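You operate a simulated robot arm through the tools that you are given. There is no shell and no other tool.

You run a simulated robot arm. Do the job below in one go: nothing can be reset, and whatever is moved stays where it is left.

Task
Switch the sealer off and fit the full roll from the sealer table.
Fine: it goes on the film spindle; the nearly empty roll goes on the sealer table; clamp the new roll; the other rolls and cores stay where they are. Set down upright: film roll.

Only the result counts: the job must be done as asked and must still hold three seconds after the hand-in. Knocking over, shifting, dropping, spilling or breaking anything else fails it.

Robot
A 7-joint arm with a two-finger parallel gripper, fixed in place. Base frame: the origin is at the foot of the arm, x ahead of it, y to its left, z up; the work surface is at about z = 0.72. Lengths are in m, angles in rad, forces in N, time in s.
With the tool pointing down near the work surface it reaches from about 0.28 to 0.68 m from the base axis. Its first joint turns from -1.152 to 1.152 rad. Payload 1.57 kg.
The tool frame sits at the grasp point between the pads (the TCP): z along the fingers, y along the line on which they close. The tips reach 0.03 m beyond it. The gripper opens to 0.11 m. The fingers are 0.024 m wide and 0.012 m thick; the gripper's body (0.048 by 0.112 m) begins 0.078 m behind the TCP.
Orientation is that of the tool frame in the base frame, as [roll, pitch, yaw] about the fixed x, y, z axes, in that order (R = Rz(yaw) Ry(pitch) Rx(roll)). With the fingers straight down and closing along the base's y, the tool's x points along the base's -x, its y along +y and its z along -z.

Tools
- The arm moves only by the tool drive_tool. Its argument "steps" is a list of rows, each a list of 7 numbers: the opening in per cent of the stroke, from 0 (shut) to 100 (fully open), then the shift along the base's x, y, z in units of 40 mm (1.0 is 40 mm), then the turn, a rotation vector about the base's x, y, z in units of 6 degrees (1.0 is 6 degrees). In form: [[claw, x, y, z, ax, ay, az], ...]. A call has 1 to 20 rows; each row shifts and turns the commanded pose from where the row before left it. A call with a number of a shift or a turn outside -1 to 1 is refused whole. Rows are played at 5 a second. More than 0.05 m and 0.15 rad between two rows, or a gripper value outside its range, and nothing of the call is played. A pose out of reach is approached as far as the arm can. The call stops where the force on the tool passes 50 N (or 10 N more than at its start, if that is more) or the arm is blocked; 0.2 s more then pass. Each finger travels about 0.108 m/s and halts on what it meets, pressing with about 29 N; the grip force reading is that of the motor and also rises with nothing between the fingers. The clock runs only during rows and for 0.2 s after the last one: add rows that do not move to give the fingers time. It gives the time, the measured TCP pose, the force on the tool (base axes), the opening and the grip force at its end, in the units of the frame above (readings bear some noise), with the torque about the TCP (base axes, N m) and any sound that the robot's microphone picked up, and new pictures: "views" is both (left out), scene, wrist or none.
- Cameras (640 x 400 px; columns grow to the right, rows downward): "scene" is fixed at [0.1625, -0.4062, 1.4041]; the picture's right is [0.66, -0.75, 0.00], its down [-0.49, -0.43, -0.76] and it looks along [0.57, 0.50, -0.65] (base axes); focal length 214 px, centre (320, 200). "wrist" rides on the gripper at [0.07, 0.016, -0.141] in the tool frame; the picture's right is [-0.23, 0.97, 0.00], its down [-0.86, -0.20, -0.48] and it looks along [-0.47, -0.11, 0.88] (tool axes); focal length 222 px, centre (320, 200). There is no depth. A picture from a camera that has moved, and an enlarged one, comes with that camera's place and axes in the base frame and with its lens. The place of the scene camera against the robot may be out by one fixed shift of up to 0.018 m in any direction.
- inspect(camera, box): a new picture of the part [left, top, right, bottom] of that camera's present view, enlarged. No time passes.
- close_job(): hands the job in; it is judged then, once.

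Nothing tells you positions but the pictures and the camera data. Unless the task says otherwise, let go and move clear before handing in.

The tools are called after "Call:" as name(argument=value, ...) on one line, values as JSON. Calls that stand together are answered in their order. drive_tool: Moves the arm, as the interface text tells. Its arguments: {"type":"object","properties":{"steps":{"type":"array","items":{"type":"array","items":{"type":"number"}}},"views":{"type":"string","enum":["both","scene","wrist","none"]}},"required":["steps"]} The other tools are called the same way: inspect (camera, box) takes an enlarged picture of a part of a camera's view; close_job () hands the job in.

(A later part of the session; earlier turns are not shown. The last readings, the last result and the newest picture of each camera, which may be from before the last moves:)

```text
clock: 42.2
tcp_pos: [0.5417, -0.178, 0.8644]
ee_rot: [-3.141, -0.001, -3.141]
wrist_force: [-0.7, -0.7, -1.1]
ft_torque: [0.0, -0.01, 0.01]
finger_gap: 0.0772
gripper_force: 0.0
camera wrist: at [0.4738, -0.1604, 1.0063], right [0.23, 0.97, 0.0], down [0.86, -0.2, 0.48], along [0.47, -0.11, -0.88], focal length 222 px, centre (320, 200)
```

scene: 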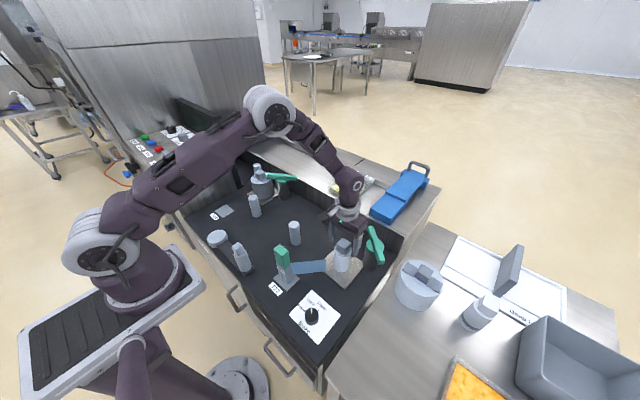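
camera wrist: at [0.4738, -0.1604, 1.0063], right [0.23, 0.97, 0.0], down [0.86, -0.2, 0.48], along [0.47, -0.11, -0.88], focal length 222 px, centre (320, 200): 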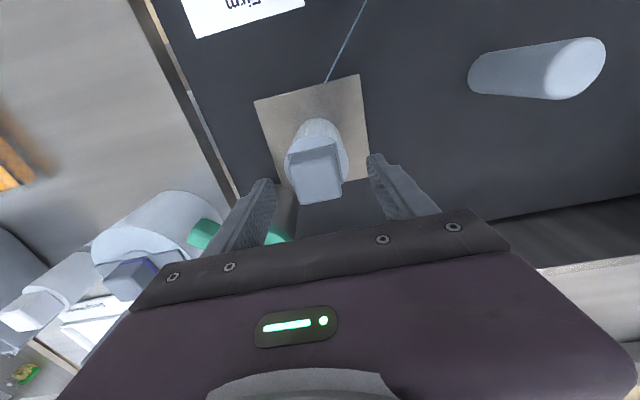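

The contact only appears below TCP z≈0.852, so I'll grasp the block a little higher, at z≈0.855, which still overlaps the block well.

Call:
drive_tool(steps=[[70, 0, -0.02, -0.2, 0, 0, 0], [45, 0, 0, 0, 0, 0, 0], [20, 0, 0, 0, 0, 0, 0], [0, 0, 0, 0, 0, 0, 0], [0, 0, 0, 0, 0, 0, 0]])

Call:
inspect(camera="wrist", box=[220, 100, 420, 250])

Call:
inspect(camera="scene", box=[290, 200, 410, 290])

```text
clock: 43.4
tcp_pos: [0.5436, -0.1794, 0.8545]
ee_rot: [-3.139, 0.002, 3.141]
wrist_force: [0.8, -0.1, 1.0]
ft_torque: [0.04, -0.06, -0.05]
finger_gap: 0.0353
gripper_force: 29.5
camera wrist: at [0.4734, -0.1616, 0.998], right [0.23, 0.97, 0.0], down [0.86, -0.2, 0.48], along [0.47, -0.11, -0.88], focal length 222 px, centre (320, 200)
```

scene: 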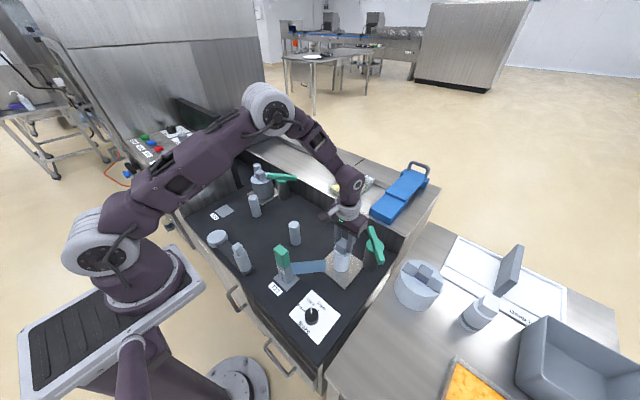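
wrist: 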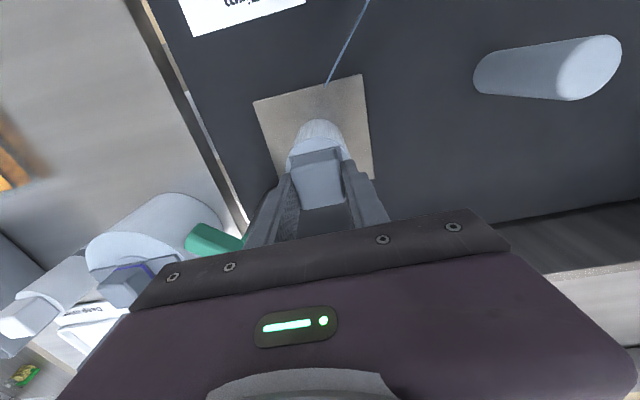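

```text
2.67 times, centred on (320, 175) of wrist
camera zoom: at [0.4734, -0.1616, 0.998], right [0.23, 0.97, 0.0], down [0.86, -0.2, 0.48], along [0.47, -0.11, -0.88], focal length 592 px, centre (320, 267)
```

zoom: 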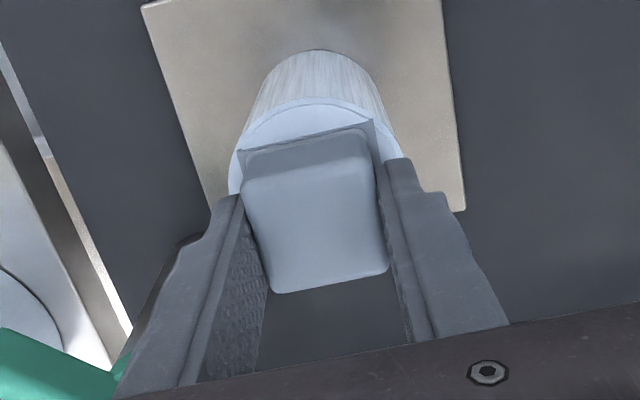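

```text
4.44 times, centred on (350, 245) of scene
camera zoom: at [0.1625, -0.4062, 1.4041], right [0.66, -0.75, 0.0], down [-0.49, -0.43, -0.76], along [0.57, 0.5, -0.65], focal length 953 px, centre (187, 0)
```

zoom: 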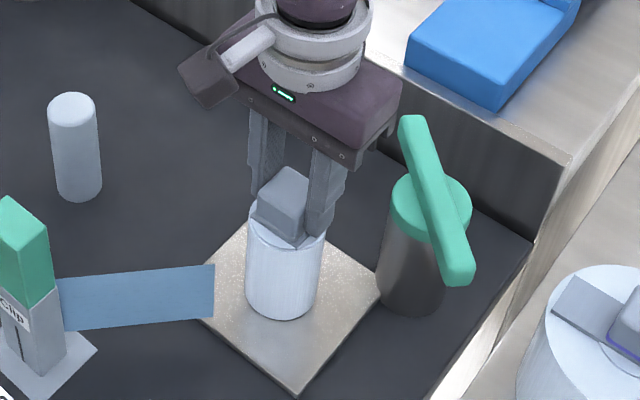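

The block is held (gap 0.035, balanced forces). I'll lift slowly and watch for resistance.

Call:
drive_tool(steps=[[0, 0, 0, 0.2, 0, 0, 0], [0, 0, 0, 0.3, 0, 0, 0], [0, 0, 0, 0, 0, 0, 0]])

Call:
inspect(camera="scene", box=[290, 200, 410, 290])

```text
clock: 44.2
tcp_pos: [0.5424, -0.1783, 0.8763]
ee_rot: [-3.14, -0.003, -3.14]
wrist_force: [-0.6, 0.7, -1.7]
ft_torque: [-0.03, -0.01, 0.05]
finger_gap: 0.0351
gripper_force: 28.7
camera wrist: at [0.4733, -0.1619, 1.0192], right [0.23, 0.97, 0.0], down [0.86, -0.2, 0.48], along [0.46, -0.11, -0.88], focal length 222 px, centre (320, 200)
```

scene: 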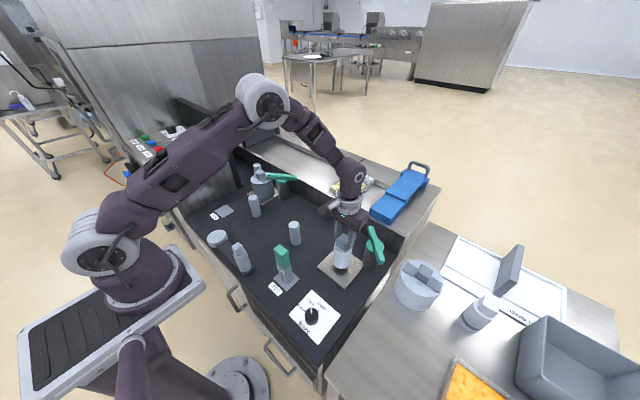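
wrist: 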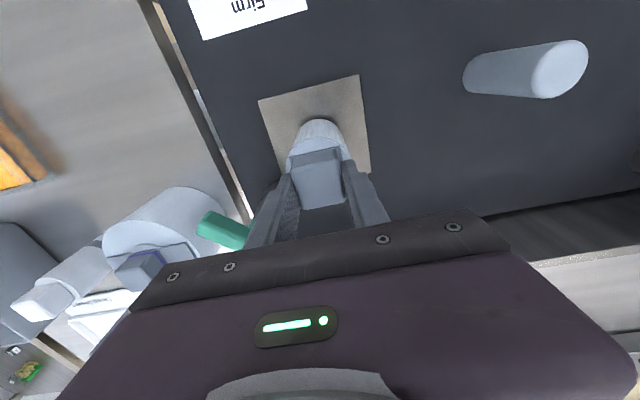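

```text
4.44 times, centred on (350, 245) of scene
camera zoom: at [0.1625, -0.4062, 1.4041], right [0.66, -0.75, 0.0], down [-0.49, -0.43, -0.76], along [0.57, 0.5, -0.65], focal length 953 px, centre (187, 0)
```

zoom: 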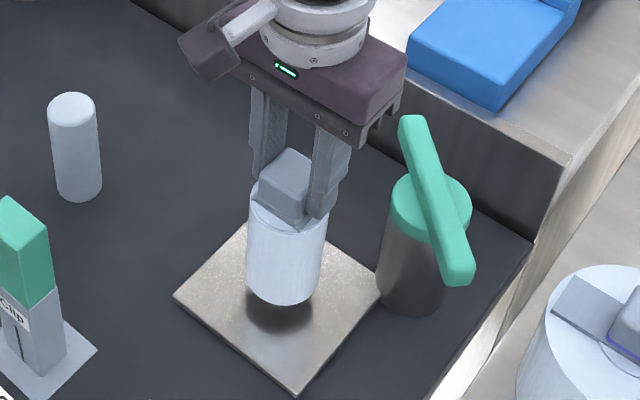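

The old roll lifts freely (about 0.2 kg). I'll raise it clear of the spindle and carry it to the free lane on the sealer table near (0.42, −0.44).

Call:
drive_tool(steps=[[0, 0, 0, 0.85, 0, 0, 0], [0, 0, 0, 0.85, 0, 0, 0], [0, 0, 0, 0.85, 0, 0, 0], [0, -0.2, -0.3, 0, 0, 0, 0], [0, -0.36, -0.8, 0, 0, 0, 0], [0, -0.36, -0.8, 0, 0, 0, 0], [0, -0.36, -0.8, 0, 0, 0, 0], [0, -0.36, -0.8, 0, 0, 0, 0], [0, -0.36, -0.8, 0, 0, 0, 0], [0, -0.36, -0.8, 0, 0, 0, 0], [0, -0.36, -0.8, 0, 0, 0, 0], [0, -0.3, -0.6, 0, 0, 0, 0], [0, 0, 0, 0, 0, 0, 0]])

Call:
inspect(camera="scene", box=[270, 210, 430, 320])

Call:
inspect(camera="wrist", box=[120, 60, 480, 260])

```text
clock: 47.0
tcp_pos: [0.421, -0.44, 0.9762]
ee_rot: [-3.14, -0.001, -3.141]
wrist_force: [-0.5, -0.5, -1.7]
ft_torque: [-0.01, 0.0, -0.01]
finger_gap: 0.0354
gripper_force: 29.1
camera wrist: at [0.3511, -0.4224, 1.1187], right [0.23, 0.97, 0.0], down [0.86, -0.2, 0.48], along [0.47, -0.11, -0.88], focal length 222 px, centre (320, 200)
```

scene: 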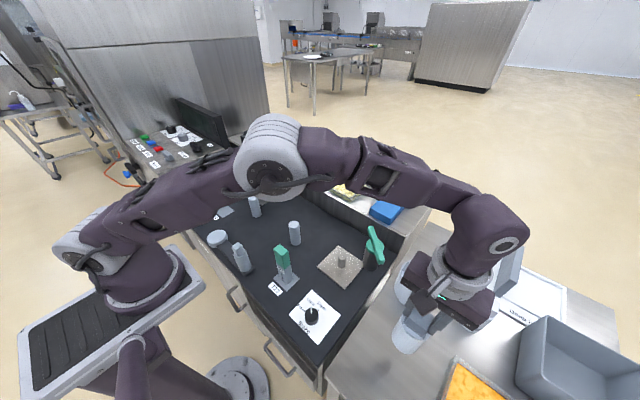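
wrist: 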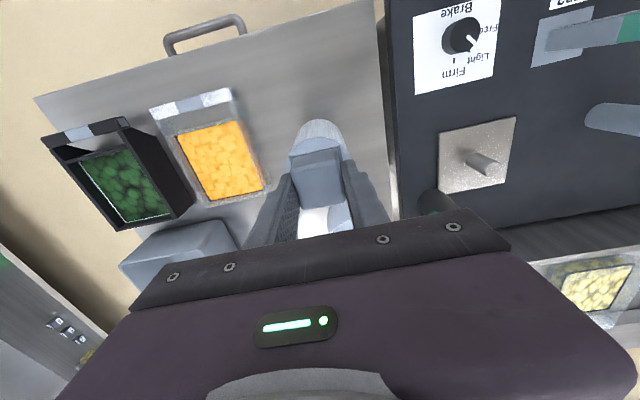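

```text
3.64 times, centred on (350, 265) of scene
camera zoom: at [0.1625, -0.4063, 1.4041], right [0.66, -0.75, 0.0], down [-0.49, -0.43, -0.76], along [0.57, 0.5, -0.65], focal length 780 px, centre (211, -36)
```

zoom: 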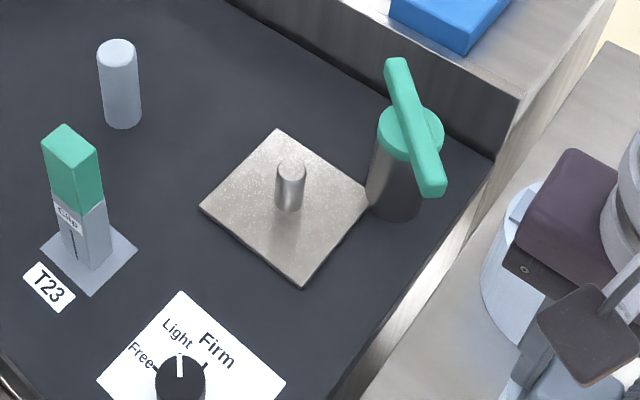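

```text
1.78 times, centred on (300, 160) of wrist
camera zoom: at [0.3511, -0.4224, 1.1187], right [0.23, 0.97, 0.0], down [0.86, -0.2, 0.48], along [0.47, -0.11, -0.88], focal length 395 px, centre (356, 271)
```

zoom: 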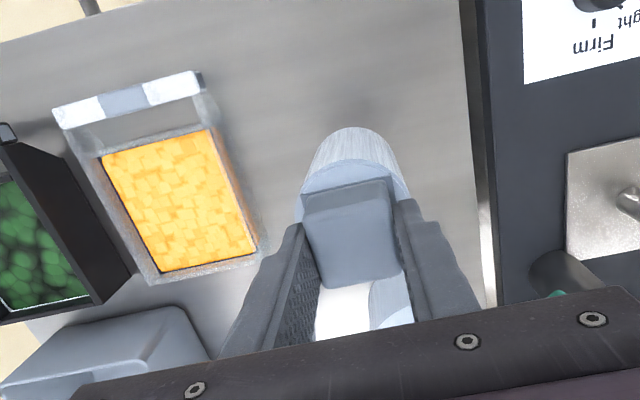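

The spindle is now visible as a short peg in the plate's centre. I'll lower the old roll onto the table in this free spot.

Call:
drive_tool(steps=[[0, 0, 0, -0.8, 0, 0, 0], [0, 0, 0, -0.8, 0, 0, 0], [0, 0, 0, -0.7, 0, 0, 0], [0, 0, 0, -0.3, 0, 0, 0], [0, 0, 0, 0, 0, 0, 0]])

Call:
inspect(camera="scene", box=[350, 250, 530, 390])

```text
clock: 48.2
tcp_pos: [0.4195, -0.4387, 0.8709]
ee_rot: [-3.14, 0.0, -3.141]
wrist_force: [0.4, -0.1, -1.7]
ft_torque: [0.04, -0.02, -0.04]
finger_gap: 0.0352
gripper_force: 29.7
camera wrist: at [0.3505, -0.4224, 1.0143], right [0.23, 0.97, 0.0], down [0.86, -0.2, 0.48], along [0.47, -0.11, -0.88], focal length 222 px, centre (320, 200)
```

scene: 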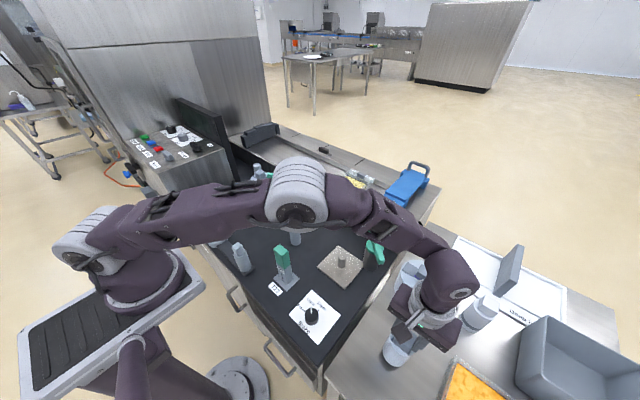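
wrist: 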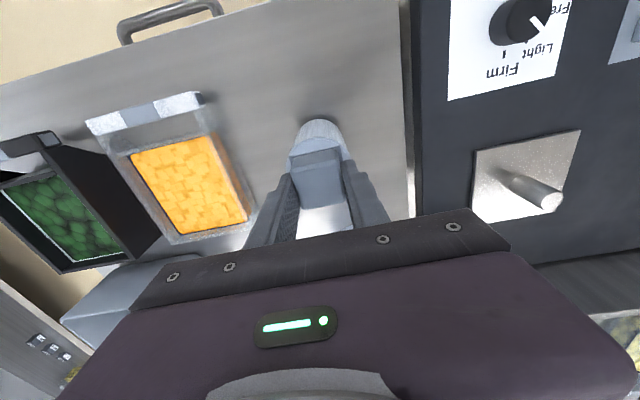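

```text
2.86 times, centred on (440, 320) of scene
camera zoom: at [0.1625, -0.4063, 1.4041], right [0.66, -0.75, 0.0], down [-0.49, -0.43, -0.76], along [0.57, 0.5, -0.65], focal length 613 px, centre (-23, -143)
```

zoom: 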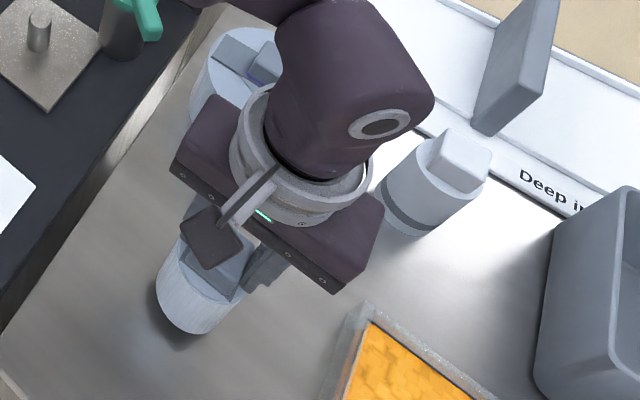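

Call:
drive_tool(steps=[[0, 0, 0, -0.13, 0, 0, 0], [0, 0, 0, -0.13, 0, 0, 0], [0, 0, 0, 0, 0, 0, 0]], views="none")

Call:
drive_tool(steps=[[0, 0, 0, -0.1, 0, 0, 0], [0, 0, 0, 0, 0, 0, 0]], views="none")

```text
clock: 49.0
tcp_pos: [0.4195, -0.4398, 0.8618]
ee_rot: [-3.139, 0.0, -3.141]
wrist_force: [0.6, -0.2, -1.7]
ft_torque: [-0.02, -0.04, 0.04]
finger_gap: 0.0353
gripper_force: 29.1
```

```text
clock: 49.6
tcp_pos: [0.4198, -0.4389, 0.8599]
ee_rot: [-3.139, -0.002, -3.141]
wrist_force: [-1.1, 0.1, -0.9]
ft_torque: [0.0, 0.0, -0.01]
finger_gap: 0.0353
gripper_force: 29.0
```

Call:
drive_tool(steps=[[0, 0, 0, -0.08, 0, 0, 0], [0, 0, 0, 0, 0, 0, 0]], views="none")

Call:
drive_tool(steps=[[0, 0, 0, -0.08, 0, 0, 0], [0, 0, 0, 0, 0, 0, 0]], views="none")

Call:
drive_tool(steps=[[0, 0, 0, -0.05, 0, 0, 0], [0, 0, 0, 0, 0, 0, 0]], views="none")

```text
clock: 50.2
tcp_pos: [0.4196, -0.4397, 0.8565]
ee_rot: [-3.14, -0.003, -3.141]
wrist_force: [-0.5, 0.6, -1.0]
ft_torque: [0.03, -0.03, 0.03]
finger_gap: 0.0352
gripper_force: 28.9
```

```text
clock: 50.8
tcp_pos: [0.4199, -0.4401, 0.8536]
ee_rot: [-3.14, 0.0, -3.14]
wrist_force: [-1.0, 0.2, -2.0]
ft_torque: [-0.02, 0.03, -0.03]
finger_gap: 0.0354
gripper_force: 29.1
```

```text
clock: 51.4
tcp_pos: [0.4195, -0.44, 0.8506]
ee_rot: [-3.14, 0.001, 3.141]
wrist_force: [0.2, 0.3, -0.3]
ft_torque: [-0.01, 0.03, -0.03]
finger_gap: 0.0352
gripper_force: 28.8
```

Call:
drive_tool(steps=[[0, 0, 0, -0.04, 0, 0, 0], [0, 0, 0, 0, 0, 0, 0]], views="scene")

Call:
inspect(camera="scene", box=[350, 270, 490, 390])

```text
clock: 52.0
tcp_pos: [0.4199, -0.4395, 0.8496]
ee_rot: [-3.139, 0.001, 3.141]
wrist_force: [0.1, -0.8, -1.1]
ft_torque: [0.0, -0.01, 0.04]
finger_gap: 0.0355
gripper_force: 28.7
```

scene: 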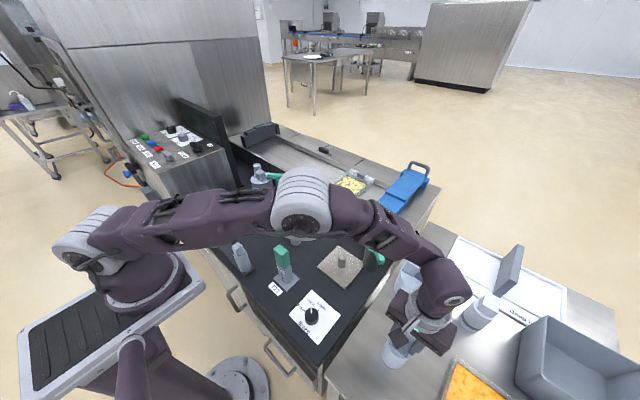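

```text
3.33 times, centred on (420, 330) of scene
camera zoom: at [0.1625, -0.4063, 1.4041], right [0.66, -0.75, 0.0], down [-0.49, -0.43, -0.76], along [0.57, 0.5, -0.65], focal length 715 px, centre (-13, -233)
```

zoom: 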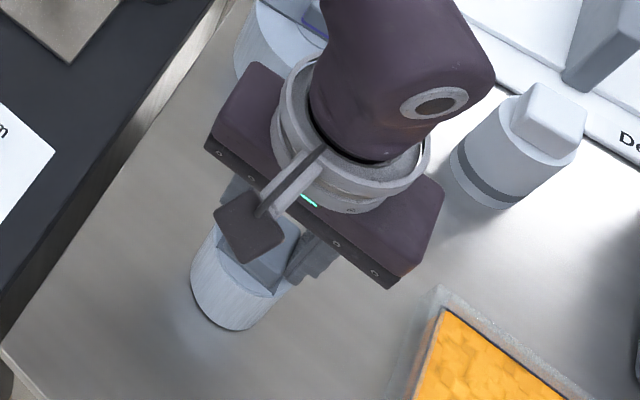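

Call:
drive_tool(steps=[[0, 0, 0, -0.05, 0, 0, 0], [0, 0, 0, 0, 0, 0, 0]], views="none")

Call:
drive_tool(steps=[[0, 0, 0, -0.05, 0, 0, 0], [0, 0, 0, 0, 0, 0, 0]], views="none")

Call:
drive_tool(steps=[[0, 0, 0, -0.05, 0, 0, 0], [0, 0, 0, 0, 0, 0, 0]], views="none")

```text
clock: 52.6
tcp_pos: [0.4205, -0.4402, 0.8465]
ee_rot: [-3.139, 0.001, -3.141]
wrist_force: [-0.1, 1.1, 0.9]
ft_torque: [0.16, -0.01, 0.05]
finger_gap: 0.0352
gripper_force: 28.8
```

```text
clock: 53.2
tcp_pos: [0.4208, -0.4395, 0.8458]
ee_rot: [-3.139, 0.002, 3.141]
wrist_force: [-0.1, 5.4, 23.3]
ft_torque: [0.28, -0.03, 0.05]
finger_gap: 0.0355
gripper_force: 29.4
```

```text
clock: 53.8
tcp_pos: [0.4202, -0.4406, 0.844]
ee_rot: [-3.139, 0.002, 3.141]
wrist_force: [5.1, 0.5, 23.1]
ft_torque: [0.23, -0.15, 0.01]
finger_gap: 0.0349
gripper_force: 29.1
```

The roll is standing on the table (contact at z≈0.846). I'll relieve the pressure and open the jaws, then rise straight up.

Call:
drive_tool(steps=[[0, 0, 0, 0.04, 0, 0, 0], [20, 0, 0, 0, 0, 0, 0], [45, 0, 0, 0, 0, 0, 0], [70, 0, 0, 0, 0, 0, 0], [75, 0, 0, 0, 0, 0, 0]], views="wrist")

```text
clock: 55.0
tcp_pos: [0.4195, -0.4403, 0.8453]
ee_rot: [-3.14, 0.0, -3.141]
wrist_force: [0.3, -0.4, -0.6]
ft_torque: [0.04, 0.01, 0.0]
finger_gap: 0.0827
gripper_force: 0.1
camera wrist: at [0.3501, -0.4227, 0.9877], right [0.23, 0.97, 0.0], down [0.86, -0.2, 0.48], along [0.47, -0.11, -0.88], focal length 222 px, centre (320, 200)
```

wrist: 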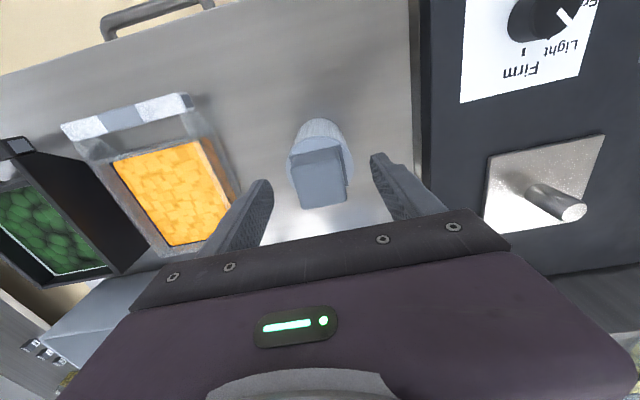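

The old roll stands upright on the table. I'll rise, then tilt the tool 30° forward (for reach) on the way to the full roll.

Call:
drive_tool(steps=[[75, 0, 0, 0.6, 0, 0, 0], [75, 0, 0, 0.9, 0, 0, 0], [75, 0, 0, 0.9, 0, 0, 0], [75, 0, 0, 0.3, 0, -1, 0], [75, 0.3, 0.1, 0, 0, -1, 0], [75, 0.4, 0.1, 0, 0, -1, 0], [75, 0.4, 0.1, 0, 0, -1, 0], [75, 0.4, 0.1, 0, 0, -1, 0], [75, 0.8, 0.1, 0, 0, 0, 0], [75, 0.8, 0.1, 0, 0, 0, 0], [75, 0, 0, 0, 0, 0, 0]])

Call:
inspect(camera="wrist", box=[220, 60, 440, 230])

Call:
inspect(camera="scene", box=[370, 240, 530, 390])

```text
clock: 57.4
tcp_pos: [0.546, -0.4161, 0.9548]
ee_rot: [-3.141, 0.524, 3.142]
wrist_force: [0.0, 0.5, 0.1]
ft_torque: [0.02, 0.02, 0.01]
finger_gap: 0.0825
gripper_force: 0.0
camera wrist: at [0.4152, -0.3995, 1.0429], right [0.2, 0.97, 0.11], down [0.5, -0.2, 0.84], along [0.84, -0.11, -0.53], focal length 222 px, centre (320, 200)
```

scene: 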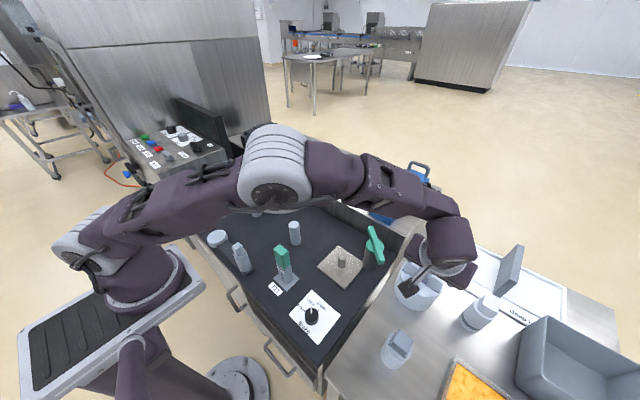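
wrist: 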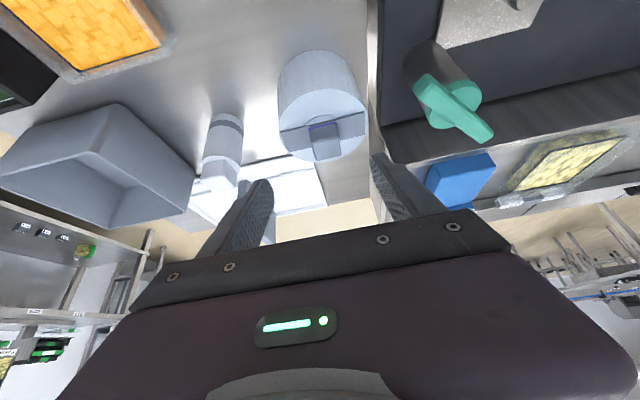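

```text
2.35 times, centred on (330, 145) of wrist
camera zoom: at [0.4152, -0.3995, 1.0429], right [0.2, 0.97, 0.11], down [0.5, -0.2, 0.84], along [0.84, -0.11, -0.53], focal length 523 px, centre (296, 329)
```

zoom: 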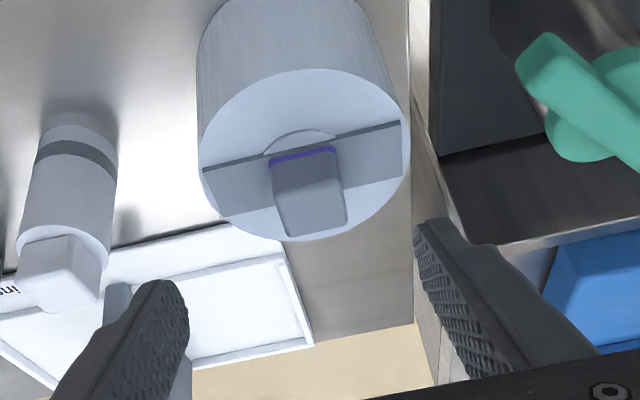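

```text
2.67 times, centred on (450, 315) of scene
camera zoom: at [0.1625, -0.4062, 1.4041], right [0.66, -0.75, 0.0], down [-0.49, -0.43, -0.76], along [0.57, 0.5, -0.65], focal length 572 px, centre (-27, -107)
```

zoom: 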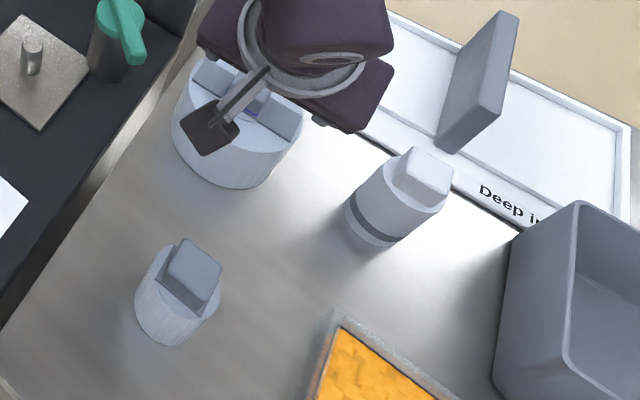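

The full roll's block is at about (0.619, −0.410). I'll move over it with the tilted tool and check the alignment before lowering.

Call:
drive_tool(steps=[[70, 0.8, 0.07, -0.2, 0, 0, 0], [70, 0.83, 0.08, -0.3, 0, 0, 0], [70, 0, 0, -0.9, 0, 0, 0], [70, 0, 0, 0, 0, 0, 0]])

Call:
inspect(camera="wrist", box=[220, 80, 420, 230])

Call:
inspect(camera="scene", box=[370, 220, 510, 330])

```text
clock: 58.4
tcp_pos: [0.6113, -0.4106, 0.8954]
ee_rot: [-3.139, 0.519, 3.141]
wrist_force: [-1.1, -0.2, -0.5]
ft_torque: [-0.01, 0.02, -0.01]
finger_gap: 0.0771
gripper_force: 0.1
camera wrist: at [0.4801, -0.3942, 0.9856], right [0.2, 0.97, 0.11], down [0.5, -0.2, 0.84], along [0.84, -0.11, -0.53], focal length 222 px, centre (320, 200)
```

scene: 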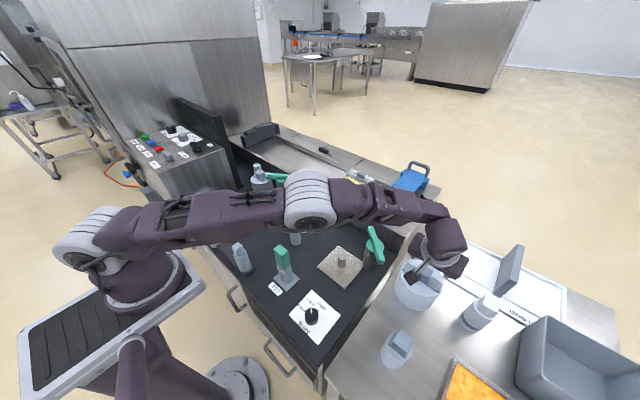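
wrist: 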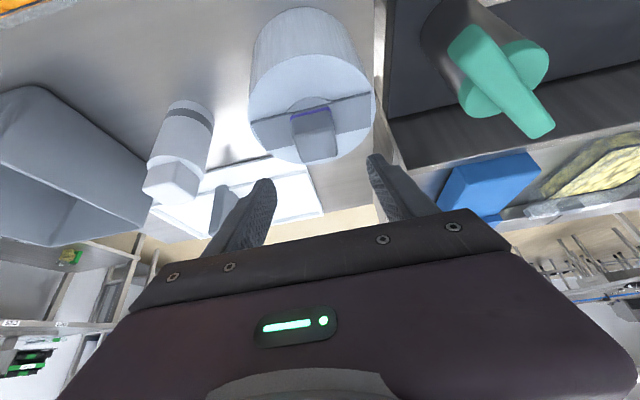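

```text
2.67 times, centred on (320, 155) of wrist
camera zoom: at [0.4801, -0.3942, 0.9856], right [0.2, 0.97, 0.11], down [0.5, -0.2, 0.84], along [0.84, -0.11, -0.53], focal length 592 px, centre (320, 320)
```

zoom: 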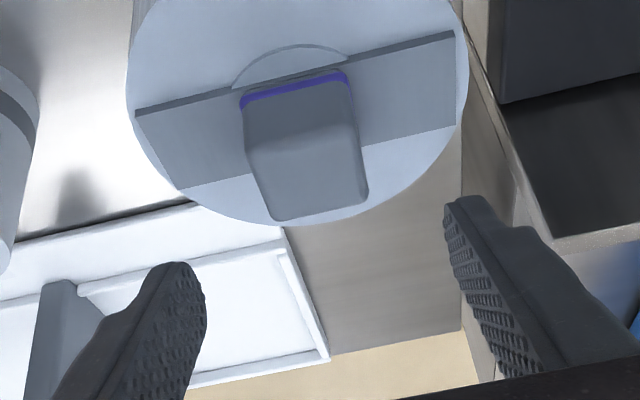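

```text
3.64 times, centred on (440, 275) of scene
camera zoom: at [0.1625, -0.4062, 1.4041], right [0.66, -0.75, 0.0], down [-0.49, -0.43, -0.76], along [0.57, 0.5, -0.65], focal length 780 px, centre (-116, -73)
```

zoom: 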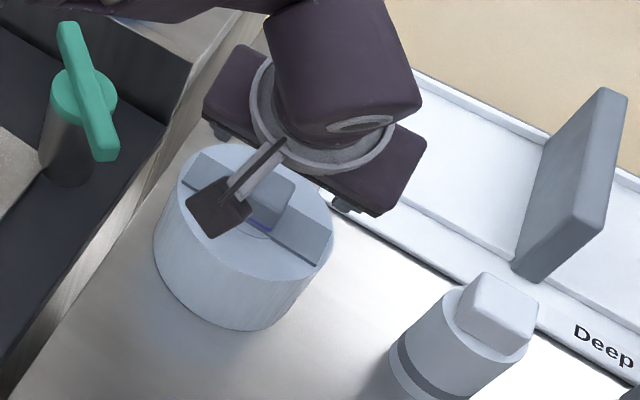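

Call:
drive_tool(steps=[[70, 0, 0.03, -0.5, 0, 0, 0], [70, 0, 0, -0.4, 0, 0, 0], [70, 0, 0, -0.2, 0, 0, 0], [70, 0, 0, 0, 0, 0, 0]], views="wrist")

Call:
inspect(camera="wrist", box=[220, 80, 420, 230])

```text
clock: 59.4
tcp_pos: [0.6114, -0.4089, 0.8516]
ee_rot: [-3.139, 0.523, 3.141]
wrist_force: [-1.1, -1.0, -0.2]
ft_torque: [-0.01, 0.01, -0.04]
finger_gap: 0.0771
gripper_force: 0.1
camera wrist: at [0.4799, -0.3919, 0.9407], right [0.2, 0.97, 0.11], down [0.5, -0.2, 0.84], along [0.84, -0.11, -0.53], focal length 222 px, centre (320, 200)
```

wrist: 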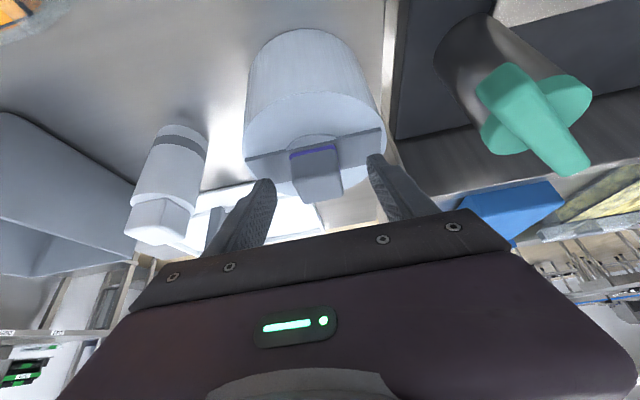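

```text
2.67 times, centred on (320, 155) of wrist
camera zoom: at [0.4799, -0.3919, 0.9407], right [0.2, 0.97, 0.11], down [0.5, -0.2, 0.84], along [0.84, -0.11, -0.53], focal length 592 px, centre (320, 320)
```

zoom: 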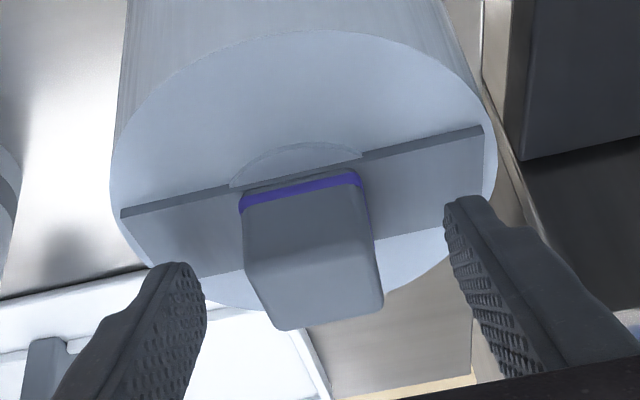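

Call:
drive_tool(steps=[[70, 0.02, 0.01, -0.1, 0, 0, 0], [45, 0, 0, 0, 0, 0, 0], [20, 0, 0, 0, 0, 0, 0], [0, 0, 0, 0, 0, 0, 0], [0, 0, 0, 0, 0, 0, 0]], views="wrist")

Call:
inspect(camera="wrist", box=[220, 80, 420, 230])

```text
clock: 60.6
tcp_pos: [0.6116, -0.4086, 0.849]
ee_rot: [-3.139, 0.521, -3.141]
wrist_force: [0.0, -1.5, -0.4]
ft_torque: [-0.08, -0.09, -0.09]
finger_gap: 0.0358
gripper_force: 29.3
camera wrist: at [0.4806, -0.3921, 0.9369], right [0.2, 0.97, 0.11], down [0.5, -0.2, 0.84], along [0.84, -0.11, -0.53], focal length 222 px, centre (320, 200)
```

wrist: 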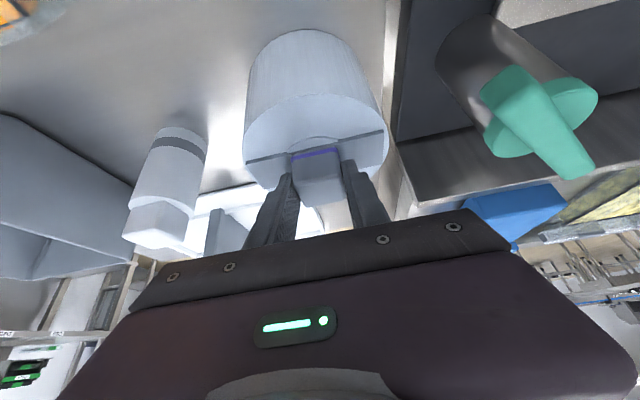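

```text
2.67 times, centred on (320, 155) of wrist
camera zoom: at [0.4806, -0.3921, 0.9369], right [0.2, 0.97, 0.11], down [0.5, -0.2, 0.84], along [0.84, -0.11, -0.53], focal length 592 px, centre (320, 320)
```

zoom: 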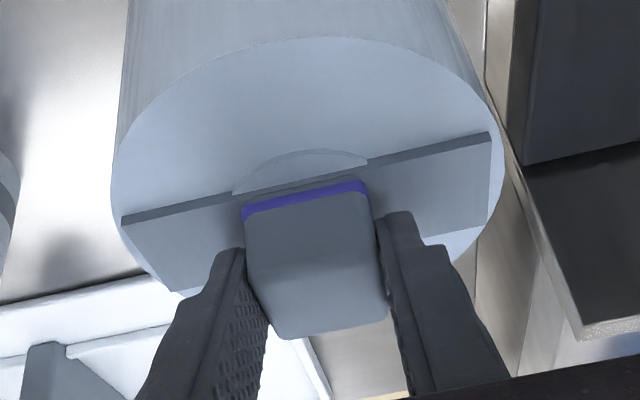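

The full roll's block is gripped (gap 0.036, balanced). Lifting slowly.

Call:
drive_tool(steps=[[0, 0, 0, 0.15, 0, 0, 0], [0, 0, 0, 0.25, 0, 0, 0], [0, 0, 0, 0, 0, 0, 0]])

Call:
inspect(camera="scene", box=[360, 220, 500, 330])

Call:
inspect(camera="wrist", box=[220, 60, 420, 230])

```text
clock: 61.4
tcp_pos: [0.6109, -0.4091, 0.8649]
ee_rot: [-3.139, 0.52, -3.142]
wrist_force: [0.7, 0.0, -6.5]
ft_torque: [0.02, 0.03, -0.01]
finger_gap: 0.0356
gripper_force: 28.9
camera wrist: at [0.4802, -0.3919, 0.9538], right [0.2, 0.97, 0.11], down [0.5, -0.2, 0.84], along [0.84, -0.11, -0.53], focal length 222 px, centre (320, 200)
```

scene: 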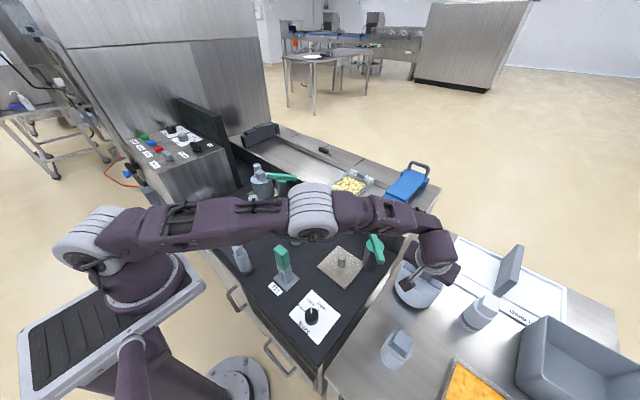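
wrist: 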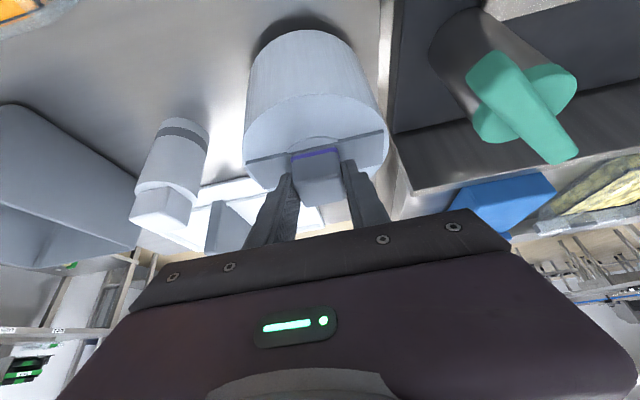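

```text
3.64 times, centred on (430, 275) of scene
camera zoom: at [0.1626, -0.4063, 1.404], right [0.66, -0.75, 0.0], down [-0.49, -0.43, -0.76], along [0.57, 0.5, -0.65], focal length 780 px, centre (-80, -73)
```

zoom: 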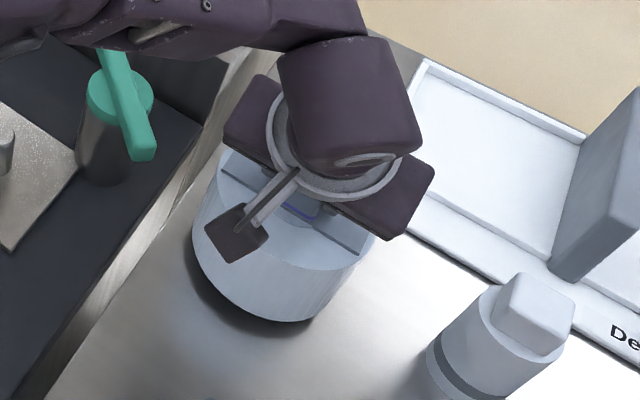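

```text
2.35 times, centred on (320, 145) of wrist
camera zoom: at [0.4802, -0.3919, 0.9538], right [0.2, 0.97, 0.11], down [0.5, -0.2, 0.84], along [0.84, -0.11, -0.53], focal length 523 px, centre (320, 329)
```

zoom: 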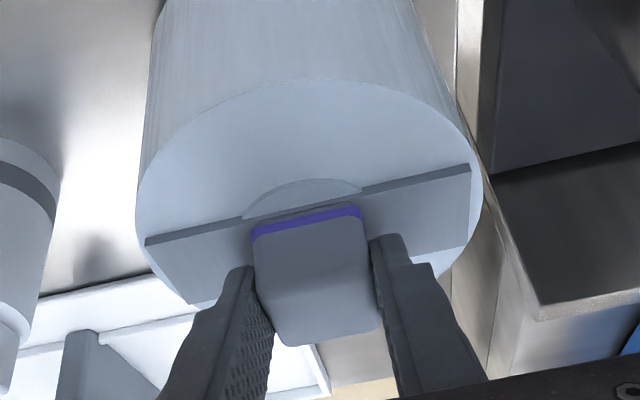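

The full roll hangs level (about 0.66 kg). I'll lift it, move inward, then raise it above the lever height before crossing to the spindle.

Call:
drive_tool(steps=[[0, 0, 0, 0.6, 0, 0, 0], [0, 0, 0, 0.7, 0, 0, 0], [0, -0.4, 0.1, 0.5, 0, 0, 0], [0, -0.5, 0.2, 0.5, 0, 0, 0], [0, -0.5, 0.2, 0.5, 0, 0, 0], [0, -0.5, 0.2, 0.5, 0, 0, 0], [0, -0.3, 0.4, 0.4, 0, 0, 0], [0, 0, 0, 0, 0, 0, 0]])

Call:
inspect(camera="wrist", box=[220, 0, 640, 230])

```text
clock: 63.2
tcp_pos: [0.5203, -0.3655, 1.0143]
ee_rot: [-3.14, 0.521, 3.14]
wrist_force: [0.8, -0.3, -5.4]
ft_torque: [-0.01, 0.04, 0.0]
finger_gap: 0.0359
gripper_force: 29.4
camera wrist: at [0.3894, -0.348, 1.1039], right [0.2, 0.97, 0.11], down [0.5, -0.2, 0.84], along [0.84, -0.11, -0.53], focal length 222 px, centre (320, 200)
```

scene: 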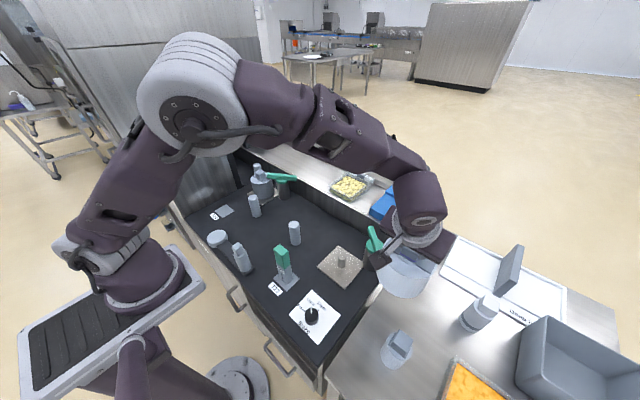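
wrist: 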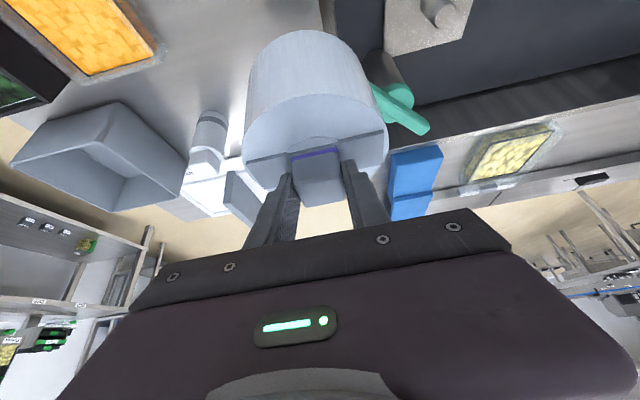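

```text
1.52 times, centred on (430, 115) of wrist
camera zoom: at [0.3894, -0.348, 1.1039], right [0.2, 0.97, 0.11], down [0.5, -0.2, 0.84], along [0.84, -0.11, -0.53], focal length 338 px, centre (152, 330)
```

zoom: 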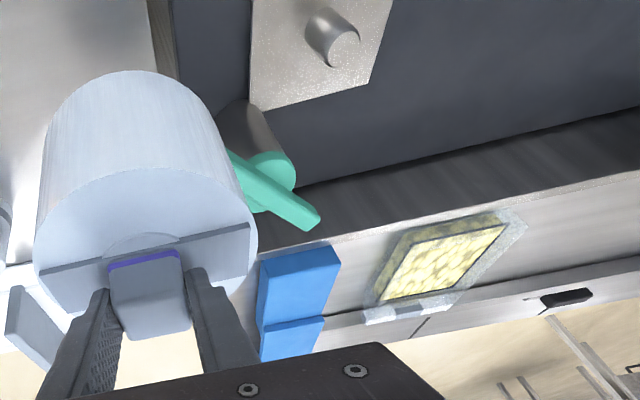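

Call:
inspect(camera="wrist", box=[370, 0, 490, 80])

Call:
inspect(camera="scene", box=[310, 230, 390, 300])

```text
5.00 times, centred on (430, 40) of wrist
camera zoom: at [0.3894, -0.348, 1.1039], right [0.2, 0.97, 0.11], down [0.5, -0.2, 0.84], along [0.84, -0.11, -0.53], focal length 1111 px, centre (-230, 1000)
```

zoom: 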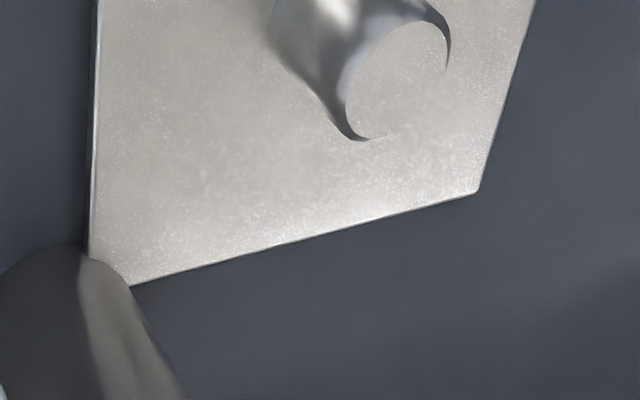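

```text
5.71 times, centred on (350, 265) of scene
camera zoom: at [0.1626, -0.4063, 1.404], right [0.66, -0.75, 0.0], down [-0.49, -0.43, -0.76], along [0.57, 0.5, -0.65], focal length 1226 px, centre (149, -171)
```

zoom: 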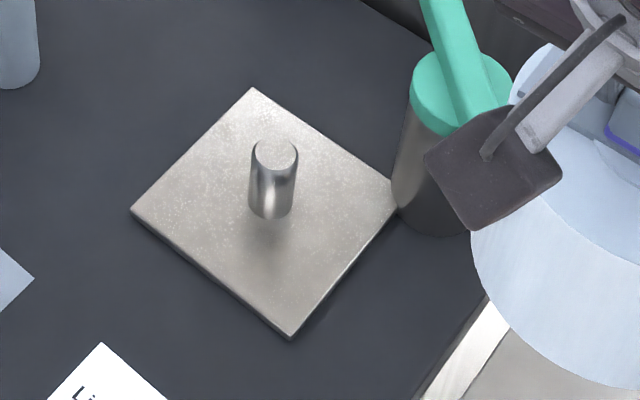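

The peg is at (0.537, −0.1795), top z≈0.78. Crossing over at height and then checking alignment before lowering.

Call:
drive_tool(steps=[[0, 0.03, 0.5, 0, 0, 0, 0], [0, 0.05, 0.85, 0, 0, 0, 0], [0, 0.05, 0.85, 0, 0, 0, 0], [0, 0.05, 0.85, 0, 0, 0, 0], [0, 0.04, 0.85, 0, 0, 0, 0], [0, 0.02, 0.7, 0, 0, 0, 0], [0, 0, 0, 0, 0, 0, 0], [0, 0, 0, -0.6, 0, 0, 0], [0, 0, 0, -0.6, 0, 0, 0], [0, 0, 0, 0, 0, 0, 0]])

Call:
inspect(camera="scene", box=[290, 200, 410, 300])

Call:
inspect(camera="wrist", box=[220, 0, 440, 230])

```text
clock: 65.4
tcp_pos: [0.5309, -0.1802, 0.964]
ee_rot: [-3.141, 0.522, -3.141]
wrist_force: [-0.1, 0.1, -5.3]
ft_torque: [0.02, 0.04, 0.02]
finger_gap: 0.0358
gripper_force: 29.0
camera wrist: at [0.4003, -0.163, 1.053], right [0.2, 0.97, 0.11], down [0.5, -0.2, 0.84], along [0.84, -0.11, -0.53], focal length 222 px, centre (320, 200)
```

scene: 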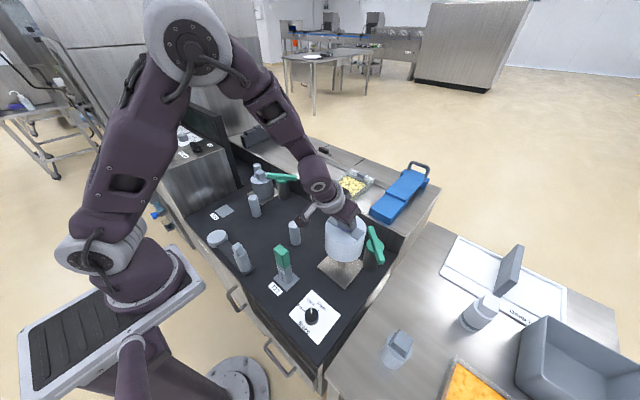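
wrist: 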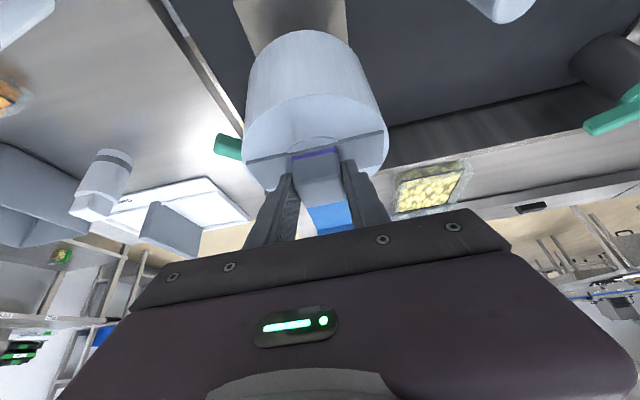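

```text
4.00 times, centred on (350, 250) of scene
camera zoom: at [0.1626, -0.4063, 1.4041], right [0.66, -0.75, 0.0], down [-0.49, -0.43, -0.76], along [0.57, 0.5, -0.65], focal length 858 px, centre (200, 0)
```

zoom: 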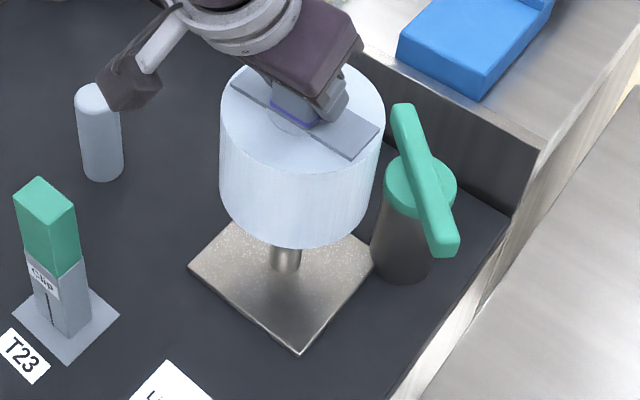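

```text
1.74 times, centred on (330, 115) of wrist
camera zoom: at [0.4003, -0.163, 1.053], right [0.2, 0.97, 0.11], down [0.5, -0.2, 0.84], along [0.84, -0.11, -0.53], focal length 386 px, centre (303, 348)
```

zoom: 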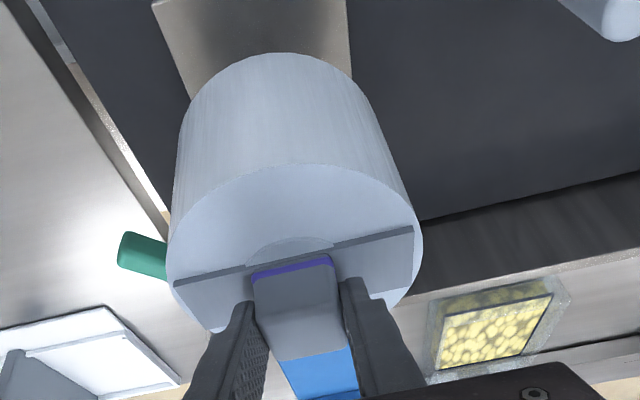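

By the scene view the roll axis is over the peg within ~2 mm. Lowering to just above the peg top.

Call:
drive_tool(steps=[[0, -0.03, 0.01, -0.5, 0, 0, 0], [0, 0, 0, -0.5, 0, 0, 0], [0, 0, 0, 0, 0, 0, 0]], views="scene")

Call:
inspect(camera="scene", box=[300, 210, 390, 300])

```text
clock: 66.2
tcp_pos: [0.5317, -0.1809, 0.9264]
ee_rot: [-3.139, 0.525, -3.141]
wrist_force: [0.7, -0.3, -5.3]
ft_torque: [-0.02, 0.05, 0.02]
finger_gap: 0.0358
gripper_force: 29.6
```

scene: 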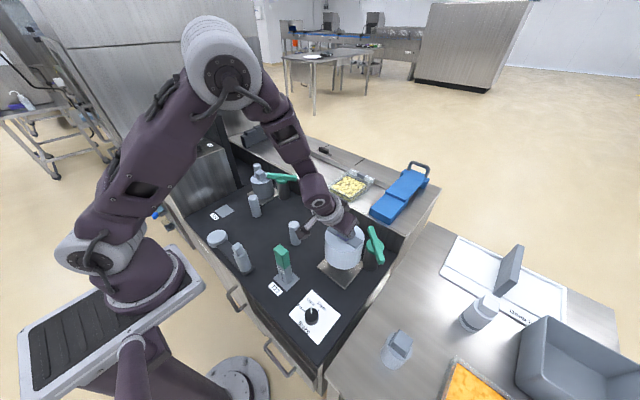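

```text
4.44 times, centred on (345, 255) of scene
camera zoom: at [0.1626, -0.4063, 1.4041], right [0.66, -0.75, 0.0], down [-0.49, -0.43, -0.76], along [0.57, 0.5, -0.65], focal length 953 px, centre (209, -44)
```

zoom: 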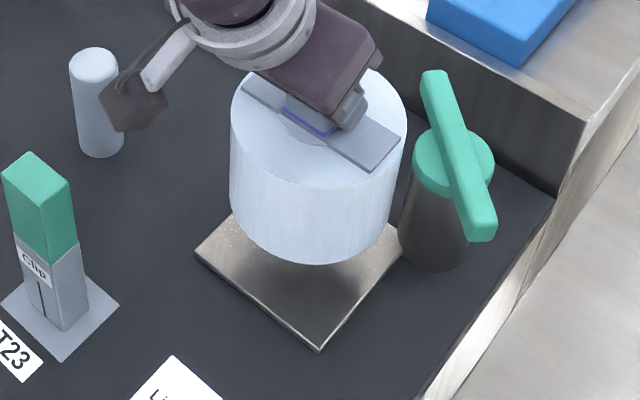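

Call:
drive_tool(steps=[[0, 0, 0, -0.2, 0, 0, 0], [0, 0, 0, 0, 0, 0, 0]], views="none")

Call:
drive_tool(steps=[[0, 0, 0, -0.15, 0, 0, 0], [0, 0, 0, 0, 0, 0, 0]], views="none")

Call:
drive_tool(steps=[[0, 0, 0, -0.12, 0, 0, 0], [0, 0, 0, 0, 0, 0, 0]], views="none")

```text
clock: 66.8
tcp_pos: [0.5305, -0.1792, 0.9171]
ee_rot: [-3.139, 0.522, -3.141]
wrist_force: [-0.3, 0.2, -5.5]
ft_torque: [0.04, 0.05, 0.0]
finger_gap: 0.0357
gripper_force: 29.1
```

```text
clock: 67.4
tcp_pos: [0.531, -0.1807, 0.9121]
ee_rot: [-3.14, 0.523, 3.141]
wrist_force: [-0.1, -0.1, -5.4]
ft_torque: [-0.01, 0.07, -0.04]
finger_gap: 0.0355
gripper_force: 29.1
```

```text
clock: 68.0
tcp_pos: [0.5299, -0.1814, 0.9064]
ee_rot: [-3.141, 0.523, -3.141]
wrist_force: [-0.2, 0.2, -6.4]
ft_torque: [0.06, 0.04, 0.01]
finger_gap: 0.0356
gripper_force: 29.2
```

Call:
drive_tool(steps=[[0, 0, 0, -0.1, 0, 0, 0], [0, 0, 0, 0, 0, 0, 0]], views="none")

Call:
drive_tool(steps=[[0, 0, 0, -0.1, 0, 0, 0], [0, 0, 0, 0, 0, 0, 0]], views="none")

Call:
drive_tool(steps=[[0, 0, 0, -0.1, 0, 0, 0], [0, 0, 0, 0, 0, 0, 0]], views="scene")

Call:
inspect(camera="scene", box=[300, 210, 390, 300])

```text
clock: 68.6
tcp_pos: [0.5303, -0.1805, 0.9016]
ee_rot: [-3.14, 0.524, 3.141]
wrist_force: [-0.3, -0.6, -5.7]
ft_torque: [0.02, 0.06, 0.02]
finger_gap: 0.0357
gripper_force: 29.1
```

```text
clock: 69.2
tcp_pos: [0.5316, -0.1799, 0.8988]
ee_rot: [-3.139, 0.521, 3.142]
wrist_force: [0.2, -0.2, -5.6]
ft_torque: [-0.02, 0.02, 0.01]
finger_gap: 0.0358
gripper_force: 29.0
```

```text
clock: 69.8
tcp_pos: [0.5301, -0.1805, 0.8937]
ee_rot: [-3.14, 0.52, 3.141]
wrist_force: [0.5, 0.5, -4.9]
ft_torque: [0.01, 0.03, 0.01]
finger_gap: 0.0358
gripper_force: 29.3
```

scene: 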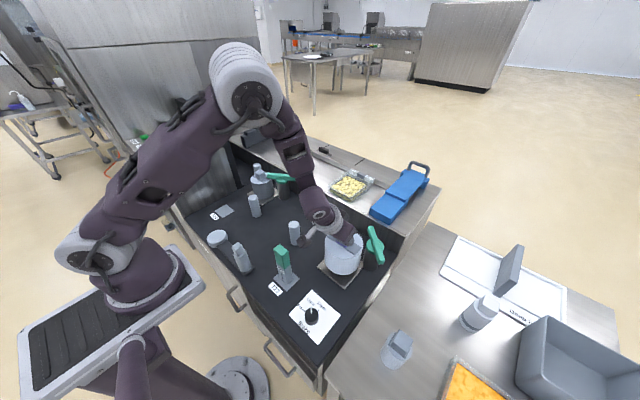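

```text
4.44 times, centred on (345, 255) of scene
camera zoom: at [0.1626, -0.4063, 1.4041], right [0.66, -0.75, 0.0], down [-0.49, -0.43, -0.76], along [0.57, 0.5, -0.65], focal length 953 px, centre (209, -44)
```

zoom: 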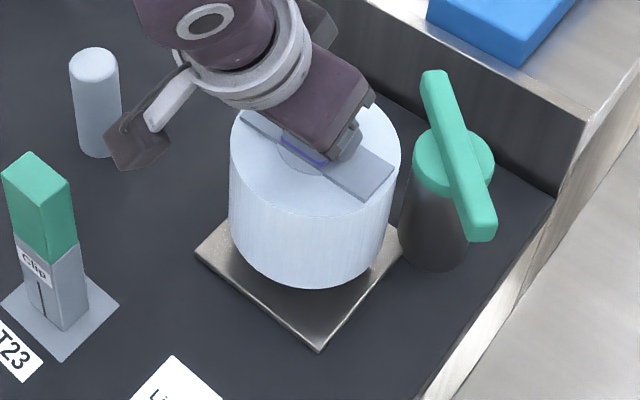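

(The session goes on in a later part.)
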